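You operate a simulated robot arm through the tools that you are given. There is no shell and no other tool.

You are at the controls of a simulated robot arm. One attempt, no reset.

Task
Clamp the end cap, pump the rig to 100 and let it down to about 50.
Fine: swing the yoke bar over, screw its knob tight and shut the vent cock before you pump (100 kPa, no higher than 110). Crack the vent cock to let it down, shut it and leave the pressure on; a plug freed under pressure blows out.

Only the result counts: the job must be done as asked and must still hold three seconds after the hand-in. Knocking over, shifting, dropping, spilling or breaking anything else fails it. A push-on lid holds only when it is set on centred and level and pressed home; a screw cap is set on level and turned clockwise until tight.

Robot
A 6-joint arm with a two-finger gripper, fixed in place. Base frame: the origin is on the floor under the middle of its stand, x ahead of it, y to its left, z up; the work surface is at about z = 0.87. Units: m, rad, N and s.
With the tool pointing down near the work surface it reaches from about 0.14 to 0.68 m from the base axis. Its first joint turns from -1.152 to 1.152 rad. Payload 2.45 kg.
The TCP is the grasp point between the finger pads, 0.03 m short of the fingertips. In the tool frame z runs along the fingers and y along their closing line. The gripper opens to 0.106 m; its body begins 0.079 m behind the TCP.
Orientation is that of the tool frame in the base frame, as a unit quaternion [x, y, z, w]. With the fingers straight down and closing along the base's y, the tool's x points along the base's -x, its y along +y and its z along -z.

Tools
- The arm moves only by the tool play_rows. Its argument "increments" is a list of rows, each an object of numbers (a shift or turn left out is 0, a gripper value left out holds the last): "tx", "ty", "tz": the shift along the tool's x, y, z in m; "wx", "wy", "wz": the turn, a rotation vector about the tool's x, y, z in rad; "jaw": the opening in per cent of the stroke, from 0 (shut) to 100 (fully open). In form: [{"tx": .., "ty": .., "tz": .., "wx": .., "wy": .., "wz": .., "jaw": ..}, ...]. A call has 1 to 20 rows; each row is the pose to reach, as a shift and turn from the pose commanded when the call began, along the tool's axes at that moment. Each row takes 0.2 s and may step no farther than 0.05 m and 0.15 rad from the row before; otherwise, or with a gripper value out of range, the whole call is refused. A pose out of reach is approached as far as the arm can. The call stops where the force on the tool passes 90 N (or 10 N more than at its start, if that is more) or the arm is blocked; 0.2 s more then pass. Each finger travels about 0.153 m/s and halts on what it meets, pressing with about 34 N; the grip force reading is that of the motor and also rises with nothing between the fingers. The clock runs only during rows and for 0.2 s after the last one: add rows that repeat a pose to give the fingers time. The reply holds the time, the measured pose of the TCP, the force on the tool along the base axes, the opening and the grip force, in the units named above and with some noise, with the torque about the TCP (base axes, N m) and any sound that the robot's microphone picked up, and new pictures: "show" is both (left out), scene, wrist or none.
- Cameras (640 x 400 px; columns grow to the right, rows downward): "scene" is fixed at [0.0534, 0.4069, 1.4131]; the picture's right is [-0.80, -0.60, 0.00], its down [-0.30, 0.40, -0.87] and it looks along [0.52, -0.70, -0.50] (base axes); focal length 214 px, centre (320, 200). "wrist" rides on the gripper at [0.076, -0.002, -0.106] in the tool frame; the picture's right is [0.02, 1.00, 0.00], its down [-0.78, 0.02, -0.62] and it looks along [-0.62, 0.01, 0.78] (tool axes); focal length 247 px, centre (320, 200). There is no depth. A picture from a camera that has moved, and an enlarged one, comes with that camera's place and axes in the base frame and with its lens.
- inspect(camera, box): a new picture of the part [left, top, right, bottom] of that camera's present view, enlarged. The clock stands still meanwhile.
- job_done(): hands the job in; it is judged then, once.

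Places have to be worked out from the pictures, the camera data and where the tool is seen. Open the gripper and draw the arm clear of the work before you hand the job in, unless the task says otherwise.

The tools are called as name(argument=value, ...) on one line, values as JSON. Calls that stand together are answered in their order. play_rows: Moves the arm, as the interface text tells. Its arguments: {"type":"object","properties":{"increments":{"type":"array","items":{"type":"object","properties":{"tx":{"type":"number"},"ty":{"type":"number"},"tz":{"type":"number"},"wx":{"type":"number"},"wy":{"type":"number"},"wz":{"type":"number"},"jaw":{"type":"number"}}}},"show":{"type":"string","enum":["both","scene","wrist","none"]}},"required":["increments"]} The other tools are called the same way: inspect (camera, box) takes an enlarged picture of a part of a camera's view; job_done () hands the job in.

At the start:

```text
time_s: 0.0
tcp_pos: [0.3049, 0.042, 1.3568]
tool_rot: [0.001, 1.0, 0.001, 0.0]
ft_force: [0.9, -0.3, 0.5]
wrist_torque: [0.0, 0.03, 0.02]
grip_width: 0.1061
grasp_force: 0.1
```

scene: 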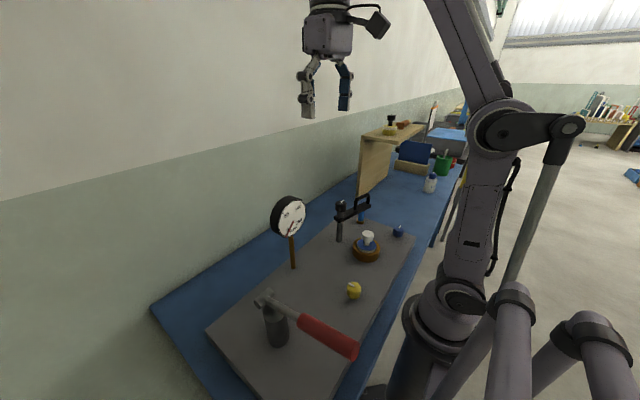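
wrist: 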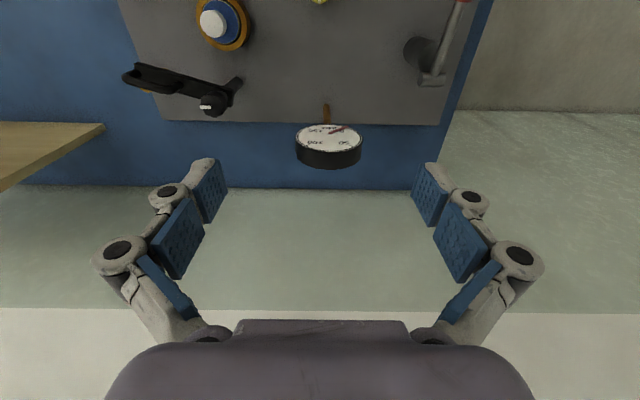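

I'll take enlarged views of the rig first to locate all the parts.

inspect(camera="scene", box=[200, 180, 440, 330])

inspect(camera="scene", box=[200, 250, 440, 400])

inspect(camera="wrist", box=[100, 0, 340, 150])

inspect(camera="wrist", box=[280, 0, 520, 150])

```text
2.67 times, centred on (320, 255) of scene
camera zoom: at [0.0534, 0.4069, 1.4131], right [-0.8, -0.6, 0.0], down [-0.3, 0.4, -0.87], along [0.52, -0.7, -0.5], focal length 572 px, centre (320, 53)
```

zoom: 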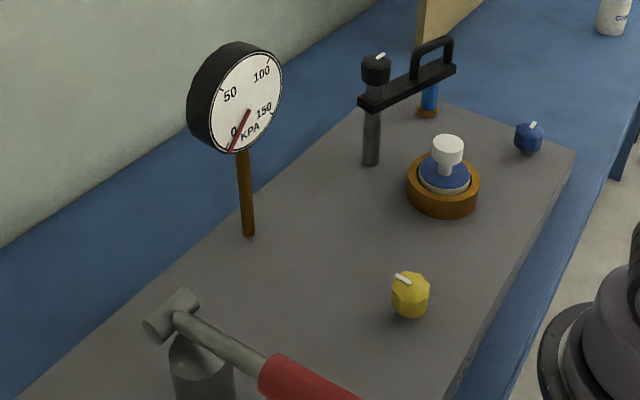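

```text
2.67 times, centred on (320, 325) of scene
camera zoom: at [0.0534, 0.4069, 1.4131], right [-0.8, -0.6, 0.0], down [-0.3, 0.4, -0.87], along [0.52, -0.7, -0.5], focal length 572 px, centre (320, -133)
```

zoom: 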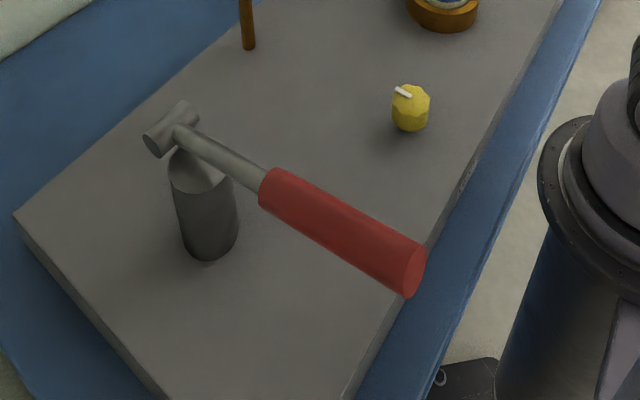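

```text
2.67 times, centred on (220, 75) of wrist
camera zoom: at [0.2287, 0.0416, 1.4637], right [-0.02, 1.0, 0.0], down [0.78, 0.02, 0.62], along [0.62, 0.01, -0.78], focal length 659 px, centre (587, 533)
```

zoom: 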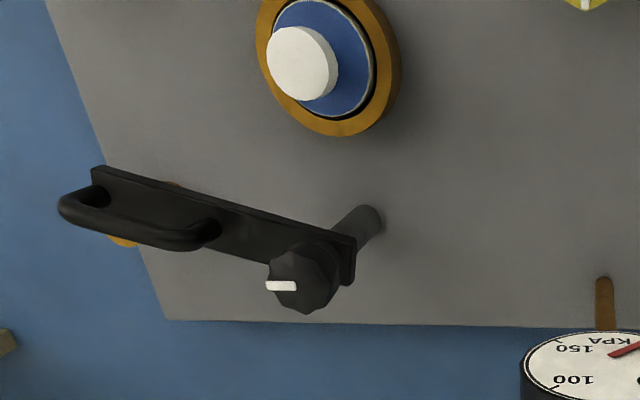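

```text
2.67 times, centred on (400, 75) of wrist
camera zoom: at [0.2287, 0.0416, 1.4637], right [-0.02, 1.0, 0.0], down [0.78, 0.02, 0.62], along [0.62, 0.01, -0.78], focal length 659 px, centre (107, 533)
```

zoom: 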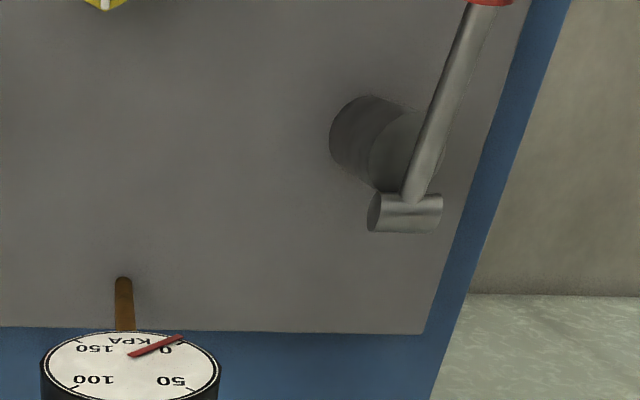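

The scene shows a lever pump (grey cylinder with a red-gripped lever) near y≈+0.24, a gauge, a yellow knob near (0.22, 0.03) and a blue knob near (0.21, -0.31). The plug is near (0.264, -0.147) and the yoke post near (0.375, -0.145). I'll draw the wrist camera back and lower for closer views.

play_rows(increments=[{"tx": 0.035, "ty": 0, "tz": 0.02}, {"tx": 0.07, "ty": 0, "tz": 0.05}, {"tx": 0.11, "ty": 0, "tz": 0.08}, {"tx": 0.14, "ty": 0, "tz": 0.107}, {"tx": 0.14, "ty": 0, "tz": 0.107}], show="both")

```text
time_s: 1.2
tcp_pos: [0.1642, 0.0422, 1.2508]
tool_rot: [0.001, 1.0, 0.0, 0.0]
ft_force: [0.3, -0.6, 0.0]
wrist_torque: [-0.04, -0.02, -0.02]
grip_width: 0.1059
grasp_force: 0.1
camera wrist: at [0.0872, 0.0413, 1.3568], right [-0.02, 1.0, 0.0], down [0.78, 0.02, 0.62], along [0.62, 0.01, -0.78], focal length 247 px, centre (320, 200)
```

scene: 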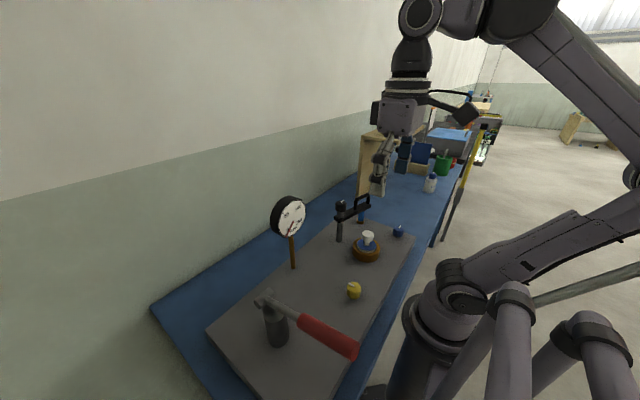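
wrist: 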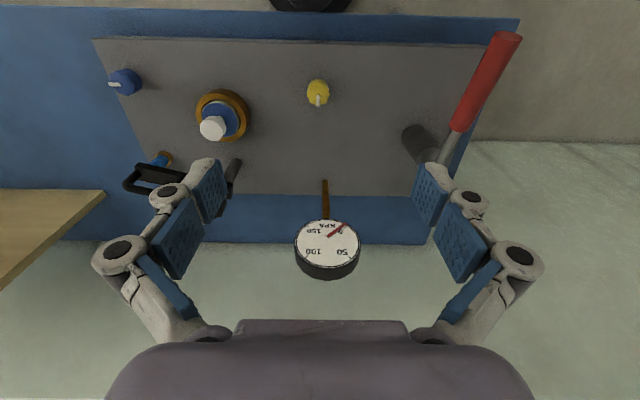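

inspect(camera="wrist", box=[90, 40, 250, 140])

inspect(camera="wrist", box=[240, 40, 400, 140])

inspect(camera="wrist", box=[380, 20, 540, 120])

inspect(camera="wrist", box=[100, 120, 260, 220])

```text
4.00 times, centred on (170, 90) of wrist
camera zoom: at [0.0872, 0.0413, 1.3568], right [-0.02, 1.0, 0.0], down [0.78, 0.02, 0.62], along [0.62, 0.01, -0.78], focal length 988 px, centre (920, 640)
```

zoom: 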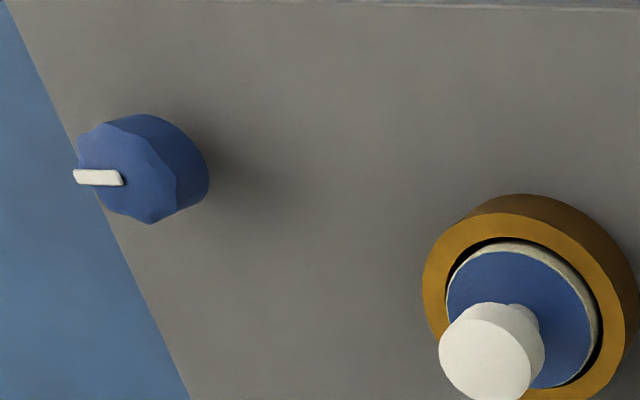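

```text
4.00 times, centred on (320, 90) of wrist
camera zoom: at [0.0872, 0.0413, 1.3568], right [-0.02, 1.0, 0.0], down [0.78, 0.02, 0.62], along [0.62, 0.01, -0.78], focal length 988 px, centre (320, 640)
```

zoom: 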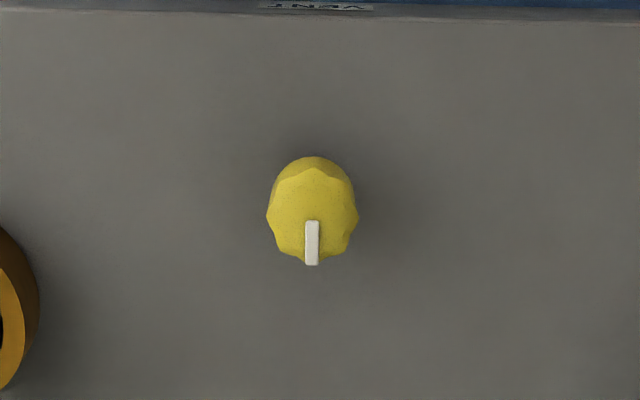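

```text
4.00 times, centred on (460, 70) of wrist
camera zoom: at [0.0872, 0.0413, 1.3568], right [-0.02, 1.0, 0.0], down [0.78, 0.02, 0.62], along [0.62, 0.01, -0.78], focal length 988 px, centre (-240, 720)
```

zoom: 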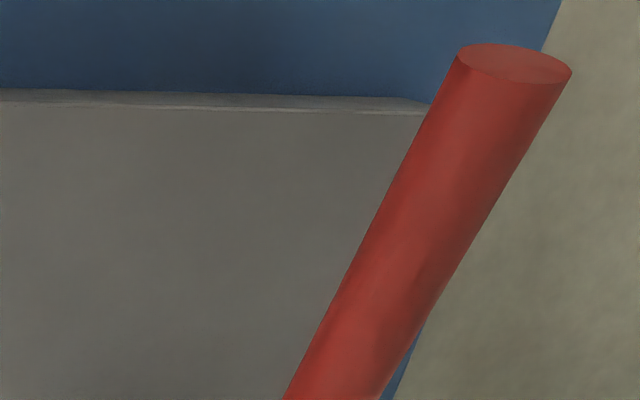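

```text
4.00 times, centred on (180, 170) of wrist
camera zoom: at [0.0872, 0.0413, 1.3568], right [-0.02, 1.0, 0.0], down [0.78, 0.02, 0.62], along [0.62, 0.01, -0.78], focal length 988 px, centre (880, 320)
```

zoom: 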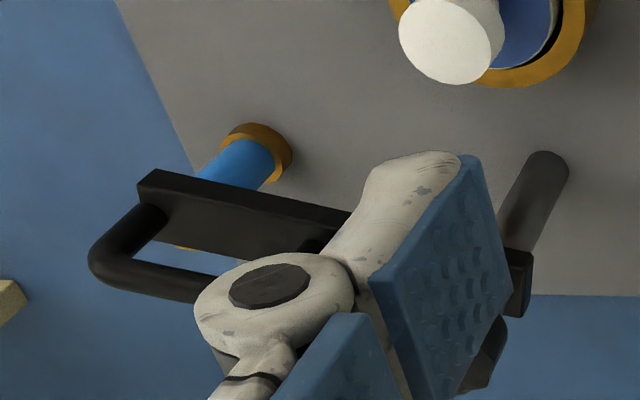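

A label reading like "VENT" sits on the plate's front edge below the yellow knob; I'll check it and look for other labels.

inspect(camera="wrist", box=[280, 20, 360, 70])

inspect(camera="wrist", box=[80, 20, 160, 70])

inspect(camera="scene", box=[330, 180, 426, 240])

inspect(camera="scene", box=[330, 220, 426, 280])

```text
8.00 times, centred on (320, 45) of wrist
camera zoom: at [0.0872, 0.0413, 1.3568], right [-0.02, 1.0, 0.0], down [0.78, 0.02, 0.62], along [0.62, 0.01, -0.78], focal length 1976 px, centre (320, 1440)
```

zoom: 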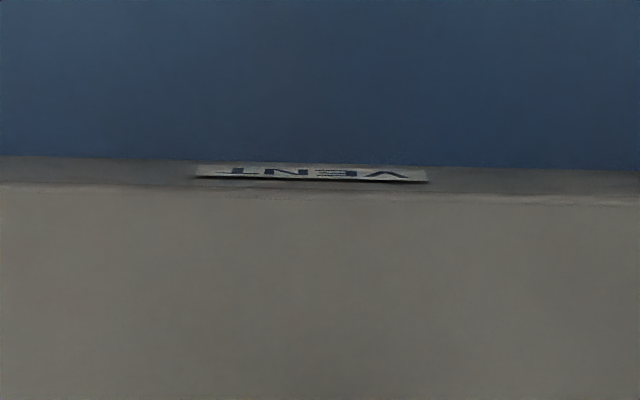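

```text
8.00 times, centred on (120, 45) of wrist
camera zoom: at [0.0872, 0.0413, 1.3568], right [-0.02, 1.0, 0.0], down [0.78, 0.02, 0.62], along [0.62, 0.01, -0.78], focal length 1976 px, centre (1920, 1440)
```

zoom: 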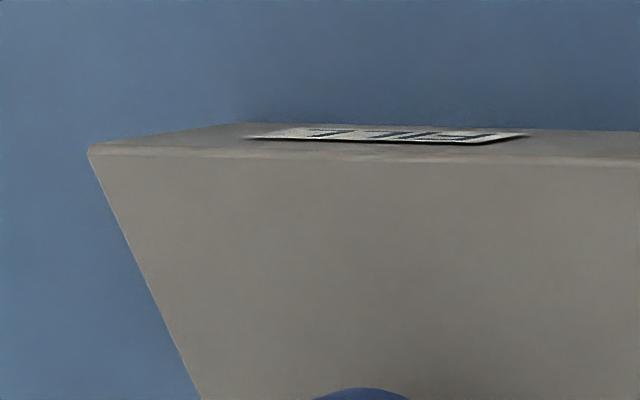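

```text
6.67 times, centred on (378, 210) of scene
camera zoom: at [0.0534, 0.4069, 1.4131], right [-0.8, -0.6, 0.0], down [-0.3, 0.4, -0.87], along [0.52, -0.7, -0.5], focal length 1430 px, centre (-67, 133)
```

zoom: 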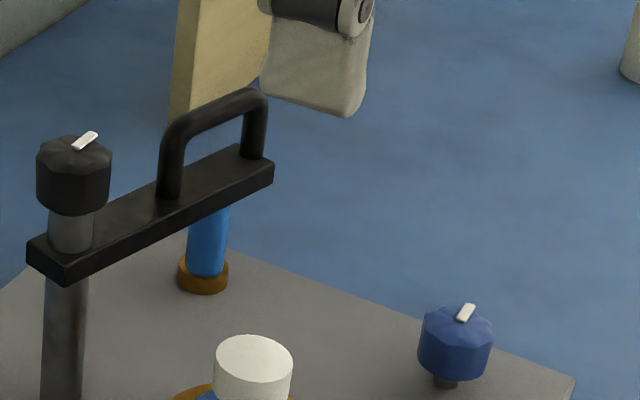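

```text
6.67 times, centred on (378, 250) of scene
camera zoom: at [0.0534, 0.4069, 1.4131], right [-0.8, -0.6, 0.0], down [-0.3, 0.4, -0.87], along [0.52, -0.7, -0.5], focal length 1430 px, centre (-67, -133)
```

zoom: 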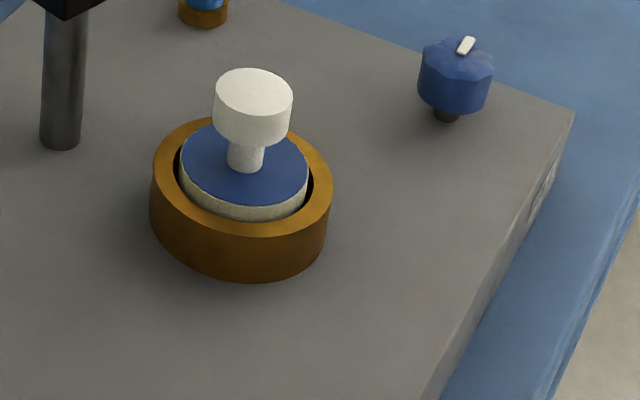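

The yellow knob is VENT and the blue one is FILL (leave it alone). The bar points roughly toward -y from its post, and the plug's white stub is about 0.11 m from the post. I'll move over the bar for a better fix on the handle, post and knob.

play_rows(increments=[{"tx": -0.02, "ty": -0.04, "tz": 0.005}, {"tx": -0.04, "ty": -0.08, "tz": 0.015}, {"tx": -0.06, "ty": -0.12, "tz": 0.025}, {"tx": -0.08, "ty": -0.16, "tz": 0.035}, {"tx": -0.1, "ty": -0.2, "tz": 0.045}, {"tx": -0.116, "ty": -0.242, "tz": 0.051}, {"tx": -0.116, "ty": -0.242, "tz": 0.051}], show="both")

```text
time_s: 2.8
tcp_pos: [0.2812, -0.1995, 1.1992]
tool_rot: [0.0, 1.0, 0.0, 0.0]
ft_force: [-0.4, 0.5, 0.4]
wrist_torque: [0.0, 0.01, -0.01]
grip_width: 0.1058
grasp_force: 0.0
camera wrist: at [0.2037, -0.2001, 1.3062], right [-0.02, 1.0, 0.0], down [0.78, 0.02, 0.62], along [0.62, 0.01, -0.78], focal length 247 px, centre (320, 200)
```

scene: 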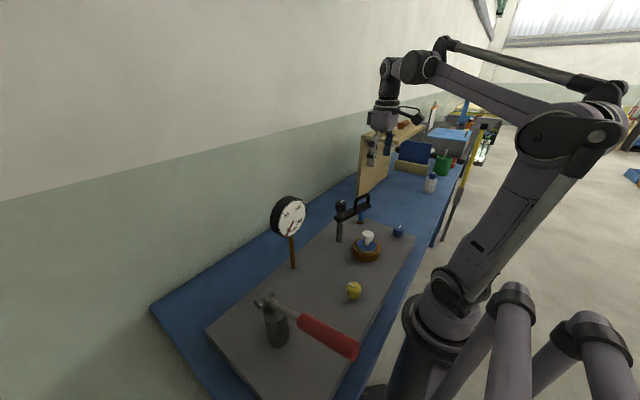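
wrist: 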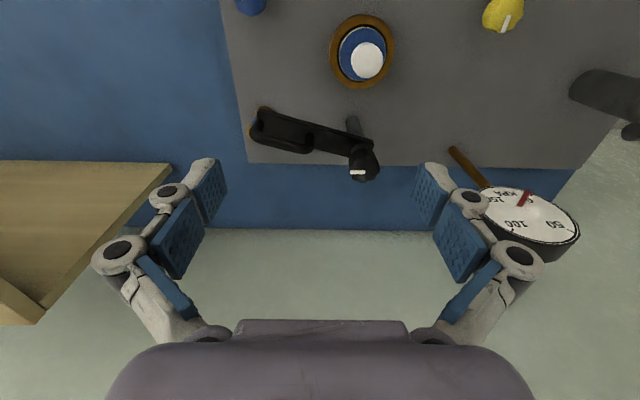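

inspect(camera="wrist", box=[240, 0, 400, 100])

inspect(camera="wrist", box=[240, 90, 400, 190])

inspect(camera="scene", box=[260, 180, 356, 240])

```text
4.00 times, centred on (320, 50) of wrist
camera zoom: at [0.2037, -0.2001, 1.3062], right [-0.02, 1.0, 0.0], down [0.78, 0.02, 0.62], along [0.62, 0.01, -0.78], focal length 988 px, centre (320, 800)
```

zoom: 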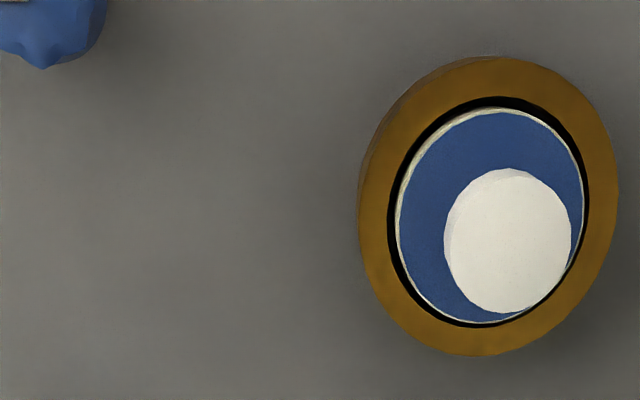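

```text
4.00 times, centred on (320, 140) of wrist
camera zoom: at [0.2037, -0.2001, 1.3062], right [-0.02, 1.0, 0.0], down [0.78, 0.02, 0.62], along [0.62, 0.01, -0.78], focal length 988 px, centre (320, 440)
```

zoom: 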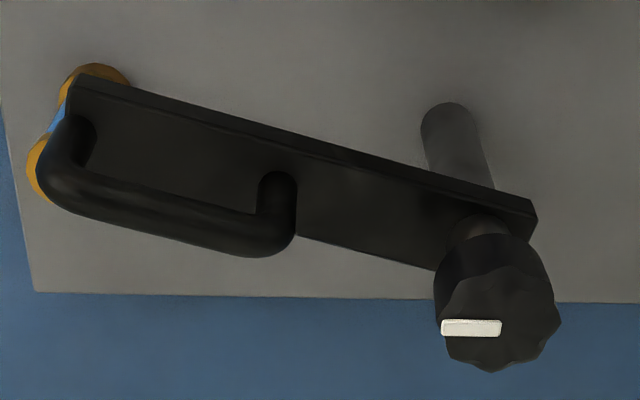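

```text
6.67 times, centred on (308, 210) of scene
camera zoom: at [0.0535, 0.4068, 1.4131], right [-0.8, -0.6, 0.0], down [-0.3, 0.4, -0.87], along [0.52, -0.7, -0.5], focal length 1430 px, centre (400, 133)
```

zoom: 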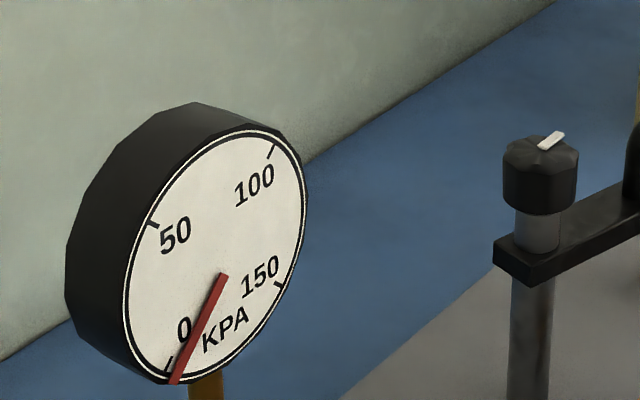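

Estimates: post (0.372, -0.139), knob top z≈1.035, bar pointing at about -107° with its handle centre near (0.339, -0.247, 1.025), and plug at (0.256, -0.141). I'll go above the handle, turning the tool so the fingers close across the bar.

play_rows(increments=[{"tx": -0.01, "ty": -0.01, "tz": 0.0, "wz": -0.14}, {"tx": -0.02, "ty": -0.02, "tz": 0.0, "wz": -0.28}, {"tx": -0.03, "ty": -0.03, "tz": 0.01, "wz": -0.42}, {"tx": -0.04, "ty": -0.04, "tz": 0.02, "wz": -0.56}, {"tx": -0.05, "ty": -0.045, "tz": 0.03, "wz": -0.7}, {"tx": -0.058, "ty": -0.0475, "tz": 0.04, "wz": -0.84}, {"tx": -0.058, "ty": -0.0475, "tz": 0.05, "wz": -0.98}, {"tx": -0.058, "ty": -0.0475, "tz": 0.06, "wz": -1.12}, {"tx": -0.058, "ty": -0.0475, "tz": 0.07, "wz": -1.274}, {"tx": -0.058, "ty": -0.0475, "tz": 0.079, "wz": -1.274}, {"tx": -0.058, "ty": -0.0475, "tz": 0.079, "wz": -1.274}], show="both")

```text
refused: row 9 steps farther than a row can; nothing moved
```

Row 9 exceeded the 0.15 rad step, so I'll respace the turn.

play_rows(increments=[{"tx": -0.01, "ty": -0.01, "tz": 0.0, "wz": -0.14}, {"tx": -0.02, "ty": -0.02, "tz": 0.0, "wz": -0.28}, {"tx": -0.03, "ty": -0.03, "tz": 0.01, "wz": -0.42}, {"tx": -0.04, "ty": -0.04, "tz": 0.02, "wz": -0.56}, {"tx": -0.05, "ty": -0.045, "tz": 0.03, "wz": -0.7}, {"tx": -0.058, "ty": -0.0475, "tz": 0.04, "wz": -0.84}, {"tx": -0.058, "ty": -0.0475, "tz": 0.05, "wz": -0.98}, {"tx": -0.058, "ty": -0.0475, "tz": 0.06, "wz": -1.12}, {"tx": -0.058, "ty": -0.0475, "tz": 0.07, "wz": -1.2}, {"tx": -0.058, "ty": -0.0475, "tz": 0.079, "wz": -1.274}, {"tx": -0.058, "ty": -0.0475, "tz": 0.079, "wz": -1.274}], show="both")

```text
time_s: 5.2
tcp_pos: [0.3396, -0.2463, 1.1195]
tool_rot: [-0.595, 0.804, 0.0, 0.0]
ft_force: [0.0, -0.4, 1.2]
wrist_torque: [0.0, -0.01, 0.0]
grip_width: 0.1061
grasp_force: 0.0
camera wrist: at [0.3183, -0.3196, 1.2268], right [-0.96, 0.27, 0.0], down [0.21, 0.75, 0.62], along [0.17, 0.6, -0.78], focal length 247 px, centre (320, 200)
```

scene: 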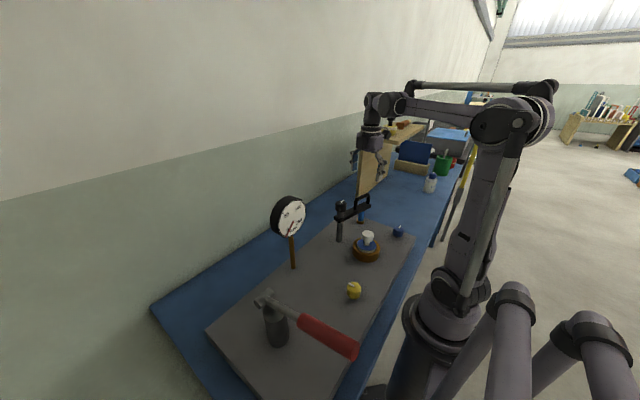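
wrist: 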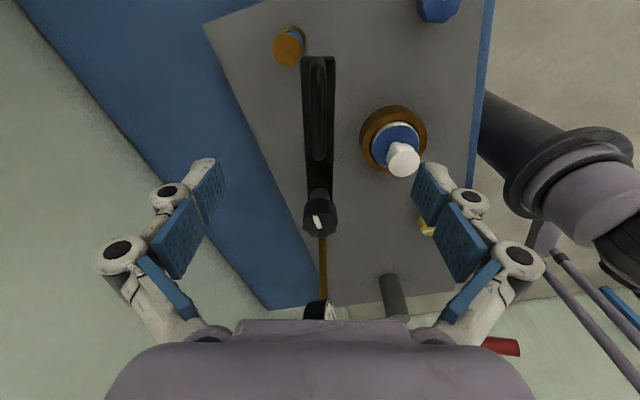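

The bar is now aligned with the picture's vertical and centred between the fingers. A zoom will refine the offsets before I descend.

inspect(camera="wrist", box=[240, 30, 448, 160])

inspect(camera="wrist", box=[240, 120, 448, 250])

```text
3.08 times, centred on (344, 95) of wrist
camera zoom: at [0.3183, -0.3196, 1.2268], right [-0.96, 0.27, 0.0], down [0.21, 0.75, 0.62], along [0.17, 0.6, -0.78], focal length 760 px, centre (246, 523)
```

zoom: 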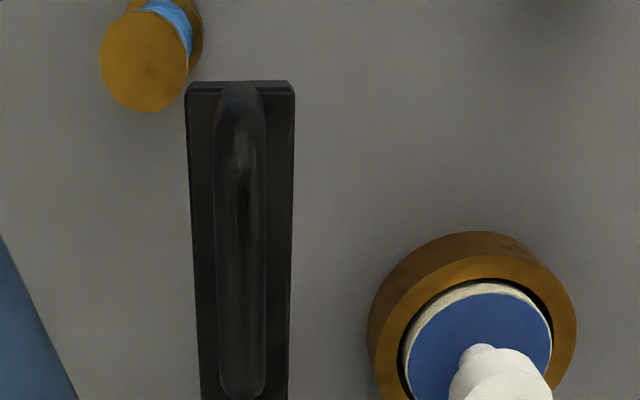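

```text
3.08 times, centred on (344, 185) of wrist
camera zoom: at [0.3183, -0.3196, 1.2268], right [-0.96, 0.27, 0.0], down [0.21, 0.75, 0.62], along [0.17, 0.6, -0.78], focal length 760 px, centre (246, 246)
```

zoom: 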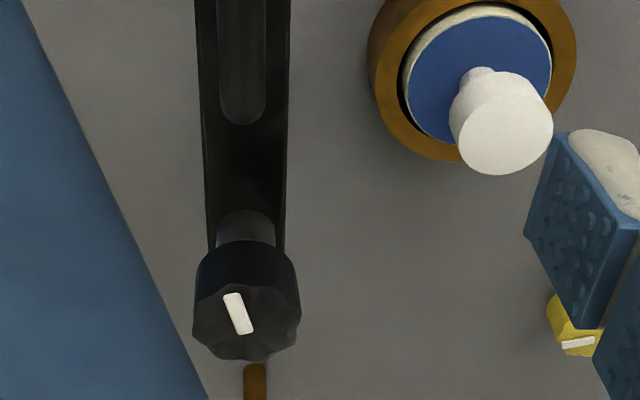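

The handle is centred within ~2 mm. I'll descend to z≈1.024 (tips just above the bar) with the jaws part closed.

play_rows(increments=[{"tz": 0.03, "jaw": 60}, {"tz": 0.06, "jaw": 60}, {"tz": 0.08, "jaw": 60}, {"tz": 0.095, "jaw": 60}, {"tz": 0.095, "jaw": 60}], show="both")

```text
time_s: 6.4
tcp_pos: [0.3406, -0.2468, 1.0242]
tool_rot: [-0.596, 0.803, 0.0, 0.0]
ft_force: [1.1, 0.2, -0.2]
wrist_torque: [-0.01, -0.01, 0.01]
grip_width: 0.0637
grasp_force: 0.1
camera wrist: at [0.3184, -0.3199, 1.1312], right [-0.96, 0.27, 0.0], down [0.21, 0.75, 0.62], along [0.17, 0.6, -0.78], focal length 247 px, centre (320, 200)
```

scene: 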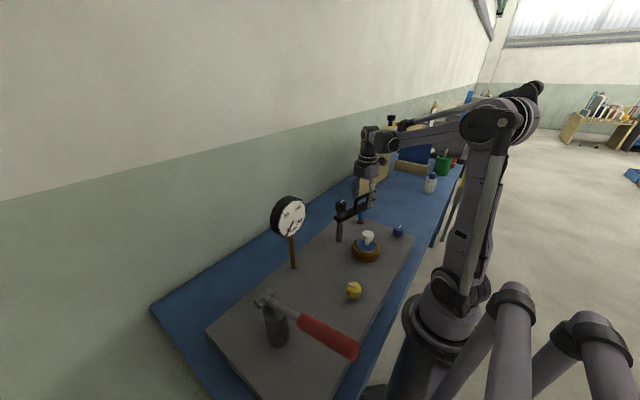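
wrist: 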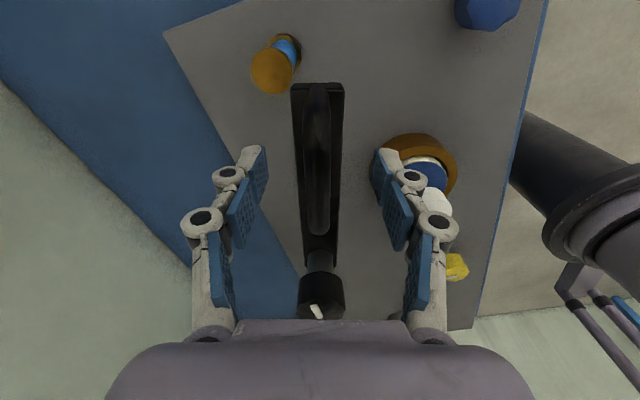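

The fingers straddle the handle; I close on it.

play_rows(increments=[{"jaw": 30}, {"jaw": 5}, {"jaw": 5}, {"jaw": 5}], show="wrist")

```text
time_s: 7.4
tcp_pos: [0.34, -0.2462, 1.0255]
tool_rot: [-0.595, 0.804, 0.001, 0.0]
ft_force: [-7.3, 2.6, -2.4]
wrist_torque: [-0.08, 0.07, 0.79]
grip_width: 0.0127
grasp_force: 39.4
camera wrist: at [0.3179, -0.3198, 1.1314], right [-0.96, 0.27, 0.0], down [0.21, 0.75, 0.62], along [0.17, 0.6, -0.78], focal length 247 px, centre (320, 200)
```

wrist: 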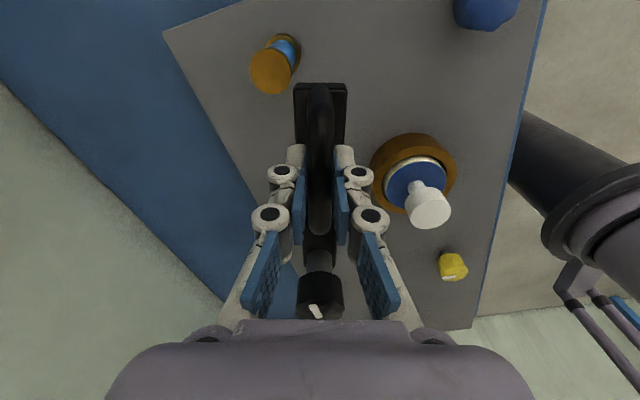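

The handle is gripped (0.0127 m). I start swinging along an arc about the post in small rotation steps, watching the forces.

play_rows(increments=[{"tx": -0.0002, "ty": 0.0079, "wz": 0.07, "jaw": 5}, {"tx": -0.0008, "ty": 0.0157, "wz": 0.14}, {"tx": -0.002, "ty": 0.0235, "wz": 0.21}, {"tx": -0.0037, "ty": 0.0312, "wz": 0.28}, {"tx": -0.006, "ty": 0.0387, "wz": 0.35}, {"tx": -0.0088, "ty": 0.0461, "wz": 0.42}], show="both")

```text
time_s: 8.8
tcp_pos: [0.2979, -0.2251, 1.0244]
tool_rot: [-0.414, 0.91, 0.0, 0.0]
ft_force: [-5.1, -0.3, 5.8]
wrist_torque: [-0.44, 0.37, 0.51]
grip_width: 0.0124
grasp_force: 38.8
camera wrist: at [0.2481, -0.2827, 1.1312], right [-0.77, 0.64, 0.0], down [0.5, 0.6, 0.62], along [0.4, 0.48, -0.78], focal length 247 px, centre (320, 200)
```

scene: 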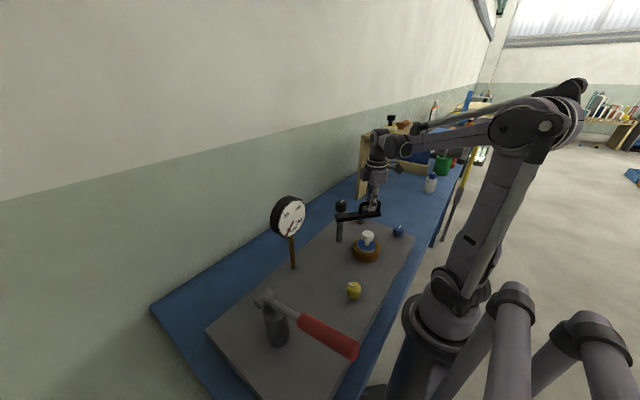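
wrist: 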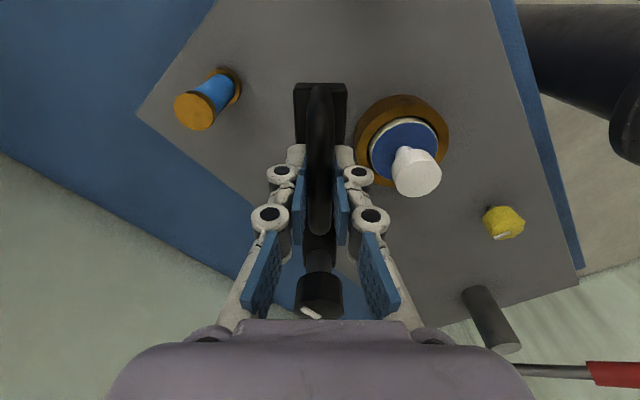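

The bar swings freely with low forces. I'll continue the arc most of the way, stopping a few degrees short to check alignment with the plug.

play_rows(increments=[{"tx": -0.0003, "ty": 0.0112, "wz": 0.1}, {"tx": -0.0017, "ty": 0.0224, "wz": 0.2}, {"tx": -0.0043, "ty": 0.0333, "wz": 0.3}, {"tx": -0.0079, "ty": 0.044, "wz": 0.4}, {"tx": -0.0126, "ty": 0.0542, "wz": 0.5}, {"tx": -0.0183, "ty": 0.064, "wz": 0.6}, {"tx": -0.0249, "ty": 0.0731, "wz": 0.7}, {"tx": -0.0307, "ty": 0.0798, "wz": 0.78}, {"tx": -0.0307, "ty": 0.0798, "wz": 0.78}], show="both")

```text
time_s: 10.8
tcp_pos: [0.2597, -0.1507, 1.0247]
tool_rot: [-0.036, 0.999, 0.0, 0.002]
ft_force: [7.4, 3.1, 0.1]
wrist_torque: [0.03, -0.16, 0.2]
grip_width: 0.0123
grasp_force: 39.0
camera wrist: at [0.1818, -0.1552, 1.1312], right [-0.09, 1.0, 0.0], down [0.78, 0.07, 0.62], along [0.62, 0.06, -0.78], focal length 247 px, centre (320, 200)
```

scene: 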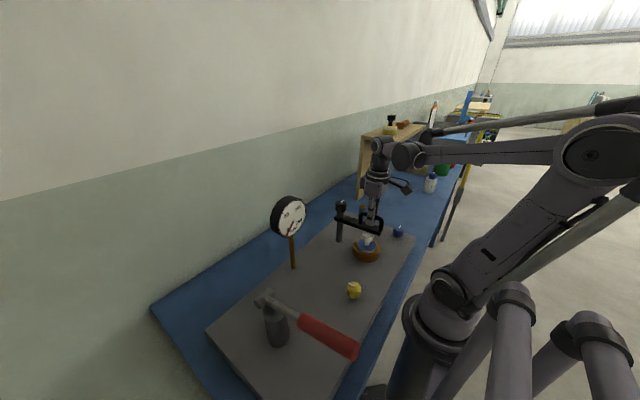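
wrist: 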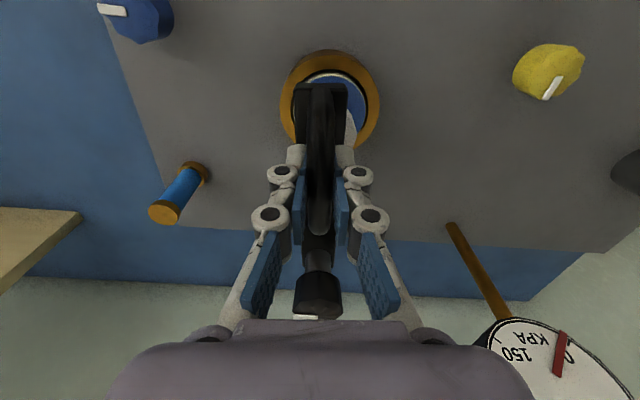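

The stub still peeks out on the +y side of the bar, so I rotate about 5° further to centre it.

play_rows(increments=[{"tx": -0.0001, "ty": 0.0034, "wz": 0.03}, {"tx": -0.0002, "ty": 0.0067, "wz": 0.06}, {"tx": -0.0003, "ty": 0.0101, "wz": 0.09}, {"tx": -0.0003, "ty": 0.0101, "wz": 0.09}], show="both")

inspect(camera="wrist", box=[240, 30, 400, 130])

inspect(camera="scene", box=[320, 190, 416, 250])

```text
time_s: 11.8
tcp_pos: [0.2598, -0.1409, 1.0252]
tool_rot: [0.009, 1.0, -0.001, 0.0]
ft_force: [13.4, -4.9, 2.6]
wrist_torque: [-0.01, 0.01, 0.62]
grip_width: 0.0126
grasp_force: 38.8
camera wrist: at [0.1811, -0.1391, 1.1312], right [0.0, 1.0, 0.0], down [0.78, 0.0, 0.62], along [0.62, 0.0, -0.78], focal length 247 px, centre (320, 200)
```

scene: 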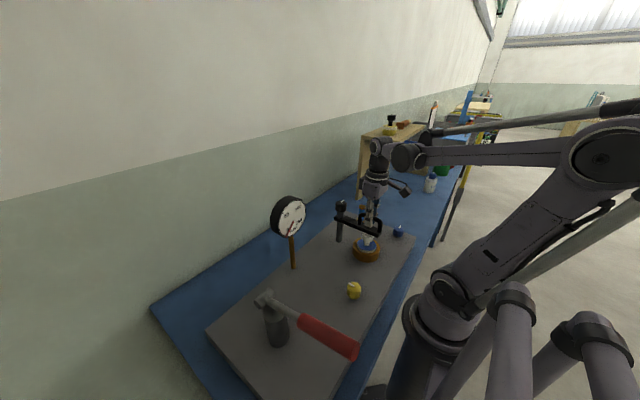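
wrist: 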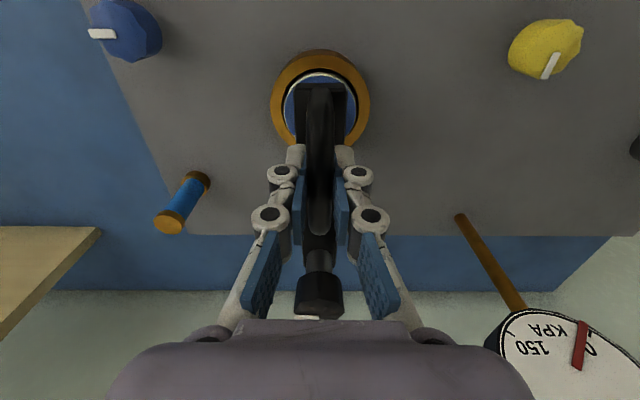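

```text
4.00 times, centred on (320, 80) of wrist
camera zoom: at [0.1811, -0.1391, 1.1312], right [0.0, 1.0, 0.0], down [0.78, 0.0, 0.62], along [0.62, 0.0, -0.78], focal length 988 px, centre (320, 680)
```

zoom: 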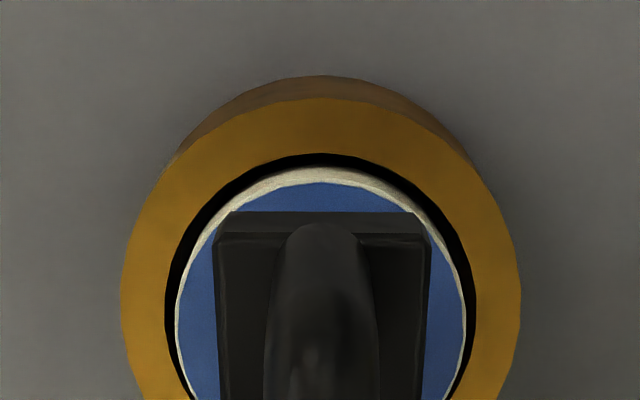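

```text
6.67 times, centred on (368, 220) of scene
camera zoom: at [0.0538, 0.4067, 1.4132], right [-0.8, -0.6, 0.0], down [-0.3, 0.4, -0.87], along [0.52, -0.7, -0.5], focal length 1430 px, centre (0, 67)
```

zoom: 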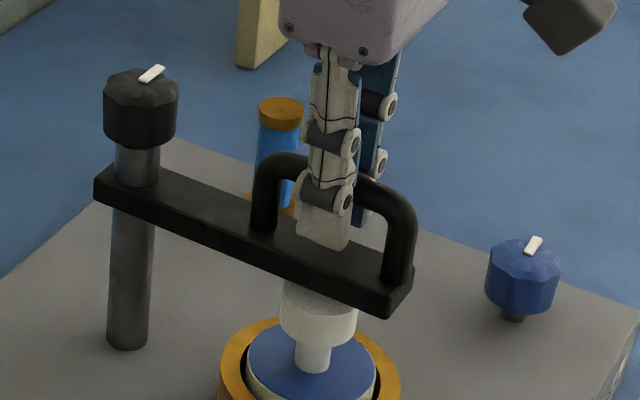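

The bar now sits centred over the plug's stub. I'll release the handle, rise, and move above the post knob.

play_rows(increments=[{"jaw": 30}, {"jaw": 60}, {"tz": -0.03, "jaw": 60}, {"tz": -0.07}, {"tz": -0.1}, {"tx": -0.04, "tz": -0.1}, {"tx": -0.08, "tz": -0.1, "wz": -0.02}, {"tx": -0.112, "tz": -0.1, "wz": -0.02}, {"tx": -0.112, "tz": -0.1, "wz": -0.02}], show="both")

inspect(camera="wrist", box=[240, 60, 400, 160])

inspect(camera="wrist", box=[240, 100, 400, 200])

```text
time_s: 13.8
tcp_pos: [0.3694, -0.1416, 1.1261]
tool_rot: [-0.002, 1.0, 0.0, 0.0]
ft_force: [0.1, 0.7, 0.2]
wrist_torque: [0.01, -0.01, 0.0]
grip_width: 0.0636
grasp_force: 0.1
camera wrist: at [0.2928, -0.1418, 1.2322], right [-0.02, 1.0, 0.0], down [0.78, 0.02, 0.62], along [0.62, 0.02, -0.78], focal length 247 px, centre (320, 200)
```

scene: 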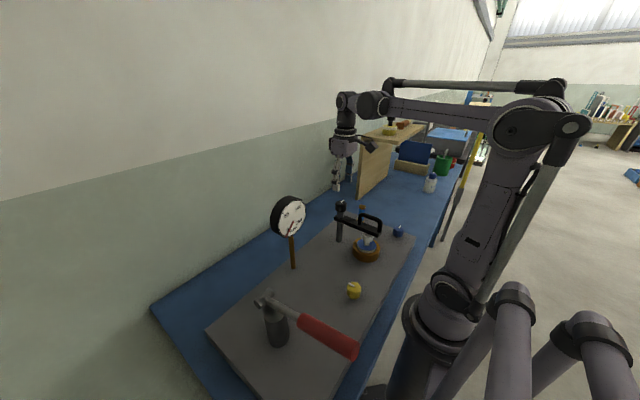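
wrist: 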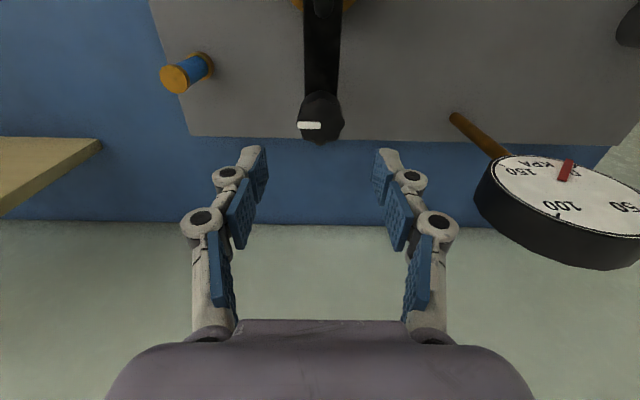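

```text
4.00 times, centred on (320, 110) of wrist
camera zoom: at [0.2928, -0.1418, 1.2322], right [-0.02, 1.0, 0.0], down [0.78, 0.02, 0.62], along [0.62, 0.02, -0.78], focal length 988 px, centre (320, 560)
```

zoom: 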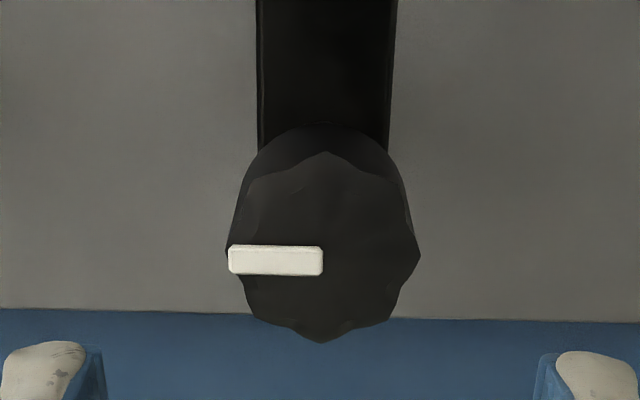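

```text
4.00 times, centred on (320, 150) of wrist
camera zoom: at [0.2928, -0.1418, 1.2322], right [-0.02, 1.0, 0.0], down [0.78, 0.02, 0.62], along [0.62, 0.02, -0.78], focal length 988 px, centre (320, 400)
```

zoom: 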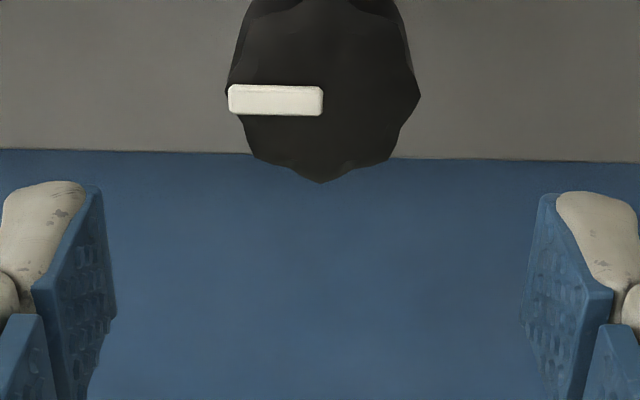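

The knob's top is centred near (0.370, -0.1395) with diameter ~0.039 m. I'll pre-turn the wrist counter-clockwise about 1.2 rad, then descend around the knob.

play_rows(increments=[{"tx": -0.001, "ty": 0.002, "wz": -0.14}, {"tx": -0.001, "ty": 0.002, "wz": -0.28}, {"tx": -0.001, "ty": 0.002, "wz": -0.42}, {"tx": -0.001, "ty": 0.002, "wz": -0.56}, {"tx": -0.001, "ty": 0.002, "wz": -0.7}, {"tx": -0.001, "ty": 0.002, "wz": -0.84}, {"tx": -0.001, "ty": 0.002, "wz": -0.98}, {"tx": -0.001, "ty": 0.002, "wz": -1.1}, {"tx": -0.001, "ty": 0.002, "wz": -1.2}, {"tx": -0.001, "ty": 0.002, "tz": 0.03, "wz": -1.2}, {"tx": -0.001, "ty": 0.002, "tz": 0.05, "wz": -1.2}, {"tx": -0.001, "ty": 0.002, "tz": 0.05, "wz": -1.2}], show="both")

inspect(camera="wrist", box=[220, 80, 420, 205])

```text
time_s: 16.4
tcp_pos: [0.3701, -0.1398, 1.0748]
tool_rot: [-0.566, 0.824, 0.0, 0.0]
ft_force: [0.0, 0.2, -0.4]
wrist_torque: [0.0, 0.0, -0.01]
grip_width: 0.0635
grasp_force: 0.0
camera wrist: at [0.3442, -0.2104, 1.1812], right [-0.94, 0.34, 0.0], down [0.27, 0.74, 0.62], along [0.21, 0.59, -0.78], focal length 247 px, centre (320, 200)
```

scene: 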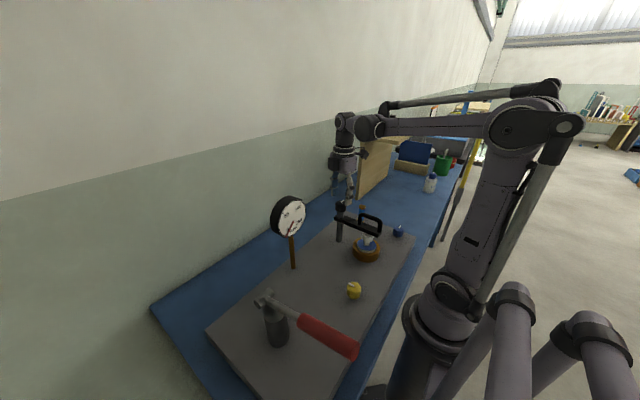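
wrist: 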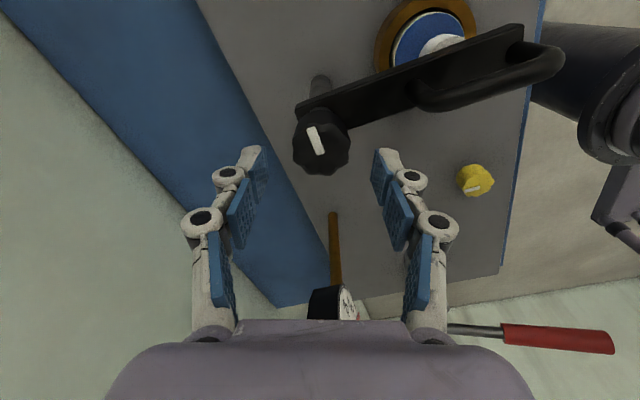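

```text
3.20 times, centred on (320, 142) of wrist
camera zoom: at [0.3442, -0.2104, 1.1812], right [-0.94, 0.34, 0.0], down [0.27, 0.74, 0.62], along [0.21, 0.59, -0.78], focal length 790 px, centre (320, 384)
```

zoom: 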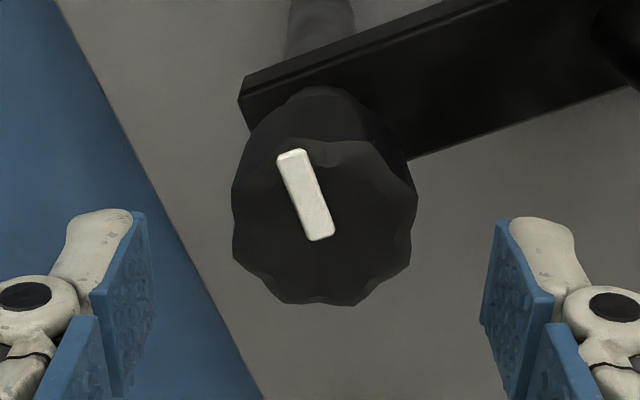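

The knob is within ~2 mm of the tool axis. I'll descend onto it and close.

play_rows(increments=[{"tx": -0.001, "ty": 0.001, "tz": 0.02}, {"tx": -0.0015, "ty": 0.0016, "tz": 0.04}, {"tx": -0.0015, "ty": 0.0016, "tz": 0.053}, {"tx": -0.0015, "ty": 0.0016, "tz": 0.053}, {"tx": -0.0015, "ty": 0.0016, "tz": 0.053, "jaw": 40}, {"tx": -0.0015, "ty": 0.0016, "tz": 0.053, "jaw": 20}, {"tx": -0.0015, "ty": 0.0016, "tz": 0.053, "jaw": 20}, {"tx": -0.0015, "ty": 0.0016, "tz": 0.053, "jaw": 20}], show="both")

inspect(camera="scene", box=[320, 180, 416, 240])

```text
time_s: 18.2
tcp_pos: [0.3704, -0.1385, 1.0213]
tool_rot: [-0.566, 0.825, 0.0, 0.0]
ft_force: [12.3, -4.2, -2.5]
wrist_torque: [-0.09, -0.16, -0.01]
grip_width: 0.0363
grasp_force: 44.9
camera wrist: at [0.3439, -0.2086, 1.1283], right [-0.94, 0.34, 0.0], down [0.26, 0.74, 0.62], along [0.21, 0.58, -0.78], focal length 247 px, centre (320, 200)
```

scene: 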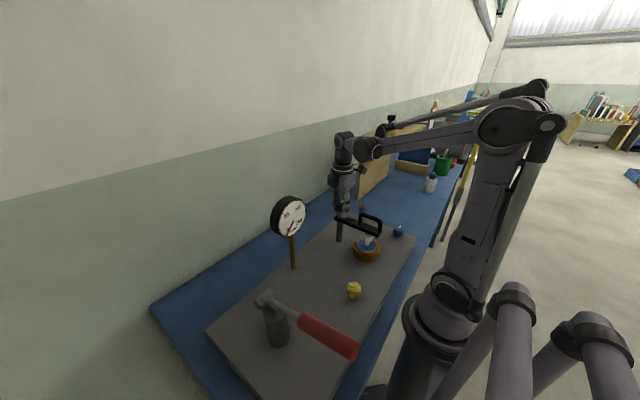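
wrist: 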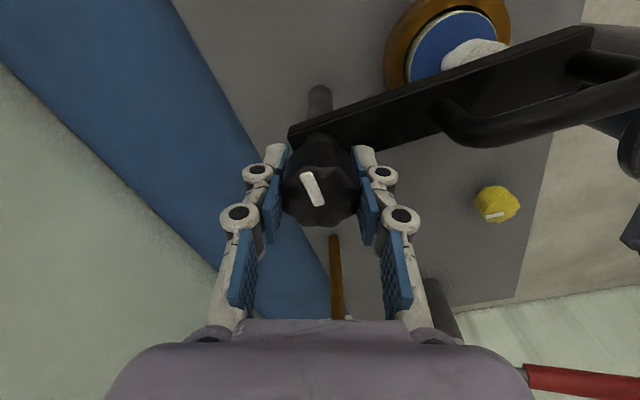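

```text
6.67 times, centred on (368, 210) of scene
camera zoom: at [0.0538, 0.4067, 1.4132], right [-0.8, -0.6, 0.0], down [-0.3, 0.4, -0.87], along [0.52, -0.7, -0.5], focal length 1430 px, centre (0, 133)
```

zoom: 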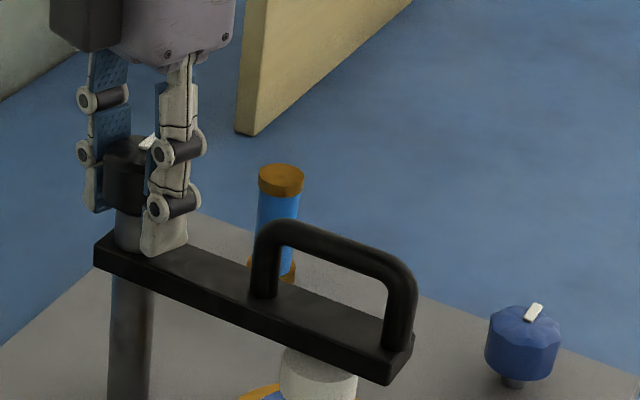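

The knob is gripped (0.0363 m). I turn it clockwise in a first stretch and watch torque and force.

play_rows(increments=[{"wz": 0.1, "jaw": 20}, {"wz": 0.2}, {"wz": 0.3}, {"wz": 0.4}, {"wz": 0.5}, {"wz": 0.6}, {"wz": 0.7}, {"wz": 0.8}, {"wz": 0.9}, {"wz": 1.0}], show="both")

inspect(camera="scene", box=[320, 180, 416, 240])

```text
time_s: 20.4
tcp_pos: [0.3717, -0.1387, 1.0215]
tool_rot: [-0.1, 0.995, -0.002, 0.003]
ft_force: [17.8, -23.6, -4.3]
wrist_torque: [0.15, -0.07, 0.84]
grip_width: 0.0363
grasp_force: 45.2
camera wrist: at [0.2958, -0.155, 1.1282], right [-0.22, 0.98, -0.01], down [0.76, 0.18, 0.63], along [0.61, 0.13, -0.78], focal length 247 px, centre (320, 200)
```

scene: 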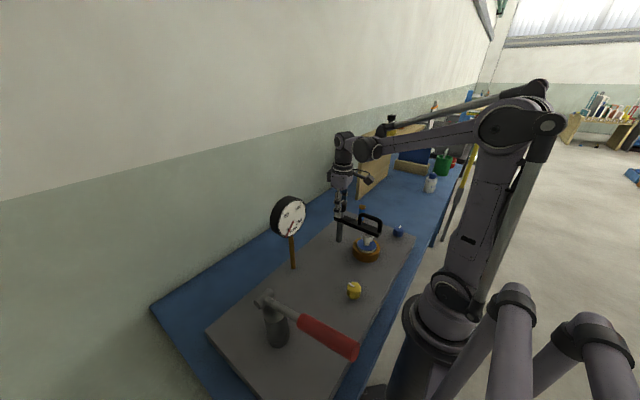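
wrist: 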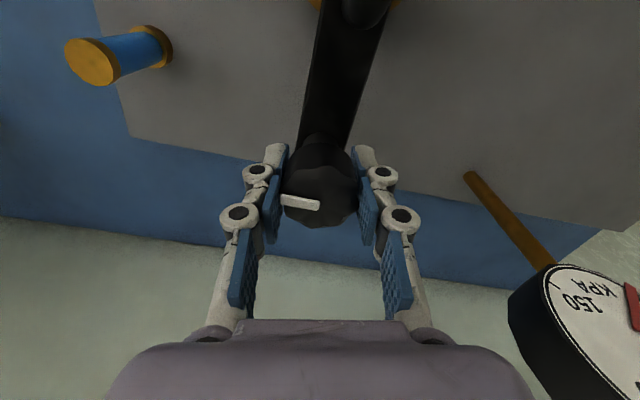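

```text
6.67 times, centred on (368, 210) of scene
camera zoom: at [0.054, 0.4061, 1.4133], right [-0.8, -0.6, 0.0], down [-0.3, 0.4, -0.86], along [0.52, -0.69, -0.5], focal length 1430 px, centre (0, 133)
```

zoom: 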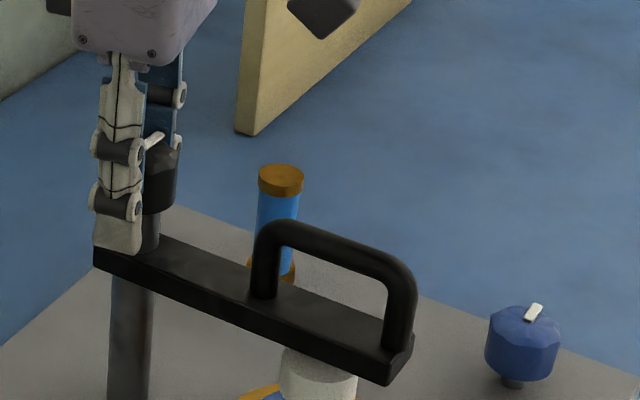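

The mark still appears to point toward -y, so the knob may have slipped in the fingers rather than turned. I'll zoom in to measure.

inspect(camera="wrist", box=[240, 120, 400, 220])

inspect(camera="scene", box=[324, 190, 364, 215])

```text
4.00 times, centred on (320, 170) of wrist
camera zoom: at [0.2958, -0.155, 1.1282], right [-0.22, 0.98, -0.01], down [0.76, 0.18, 0.63], along [0.61, 0.13, -0.78], focal length 988 px, centre (320, 320)
```

zoom: 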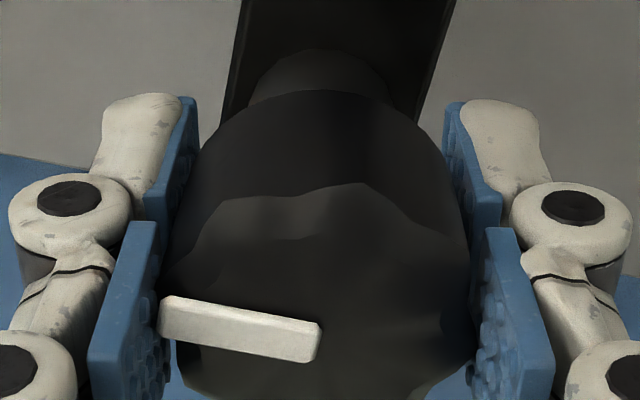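

```text
16.00 times, centred on (344, 202) of scene
camera zoom: at [0.054, 0.4061, 1.4133], right [-0.8, -0.6, 0.0], down [-0.3, 0.4, -0.86], along [0.52, -0.69, -0.5], focal length 3432 px, centre (-64, 160)
```

zoom: 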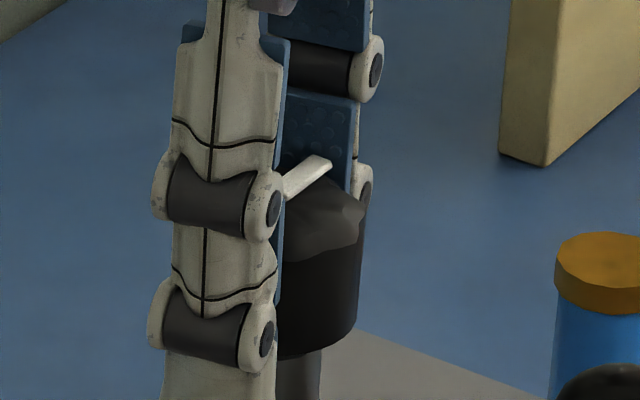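

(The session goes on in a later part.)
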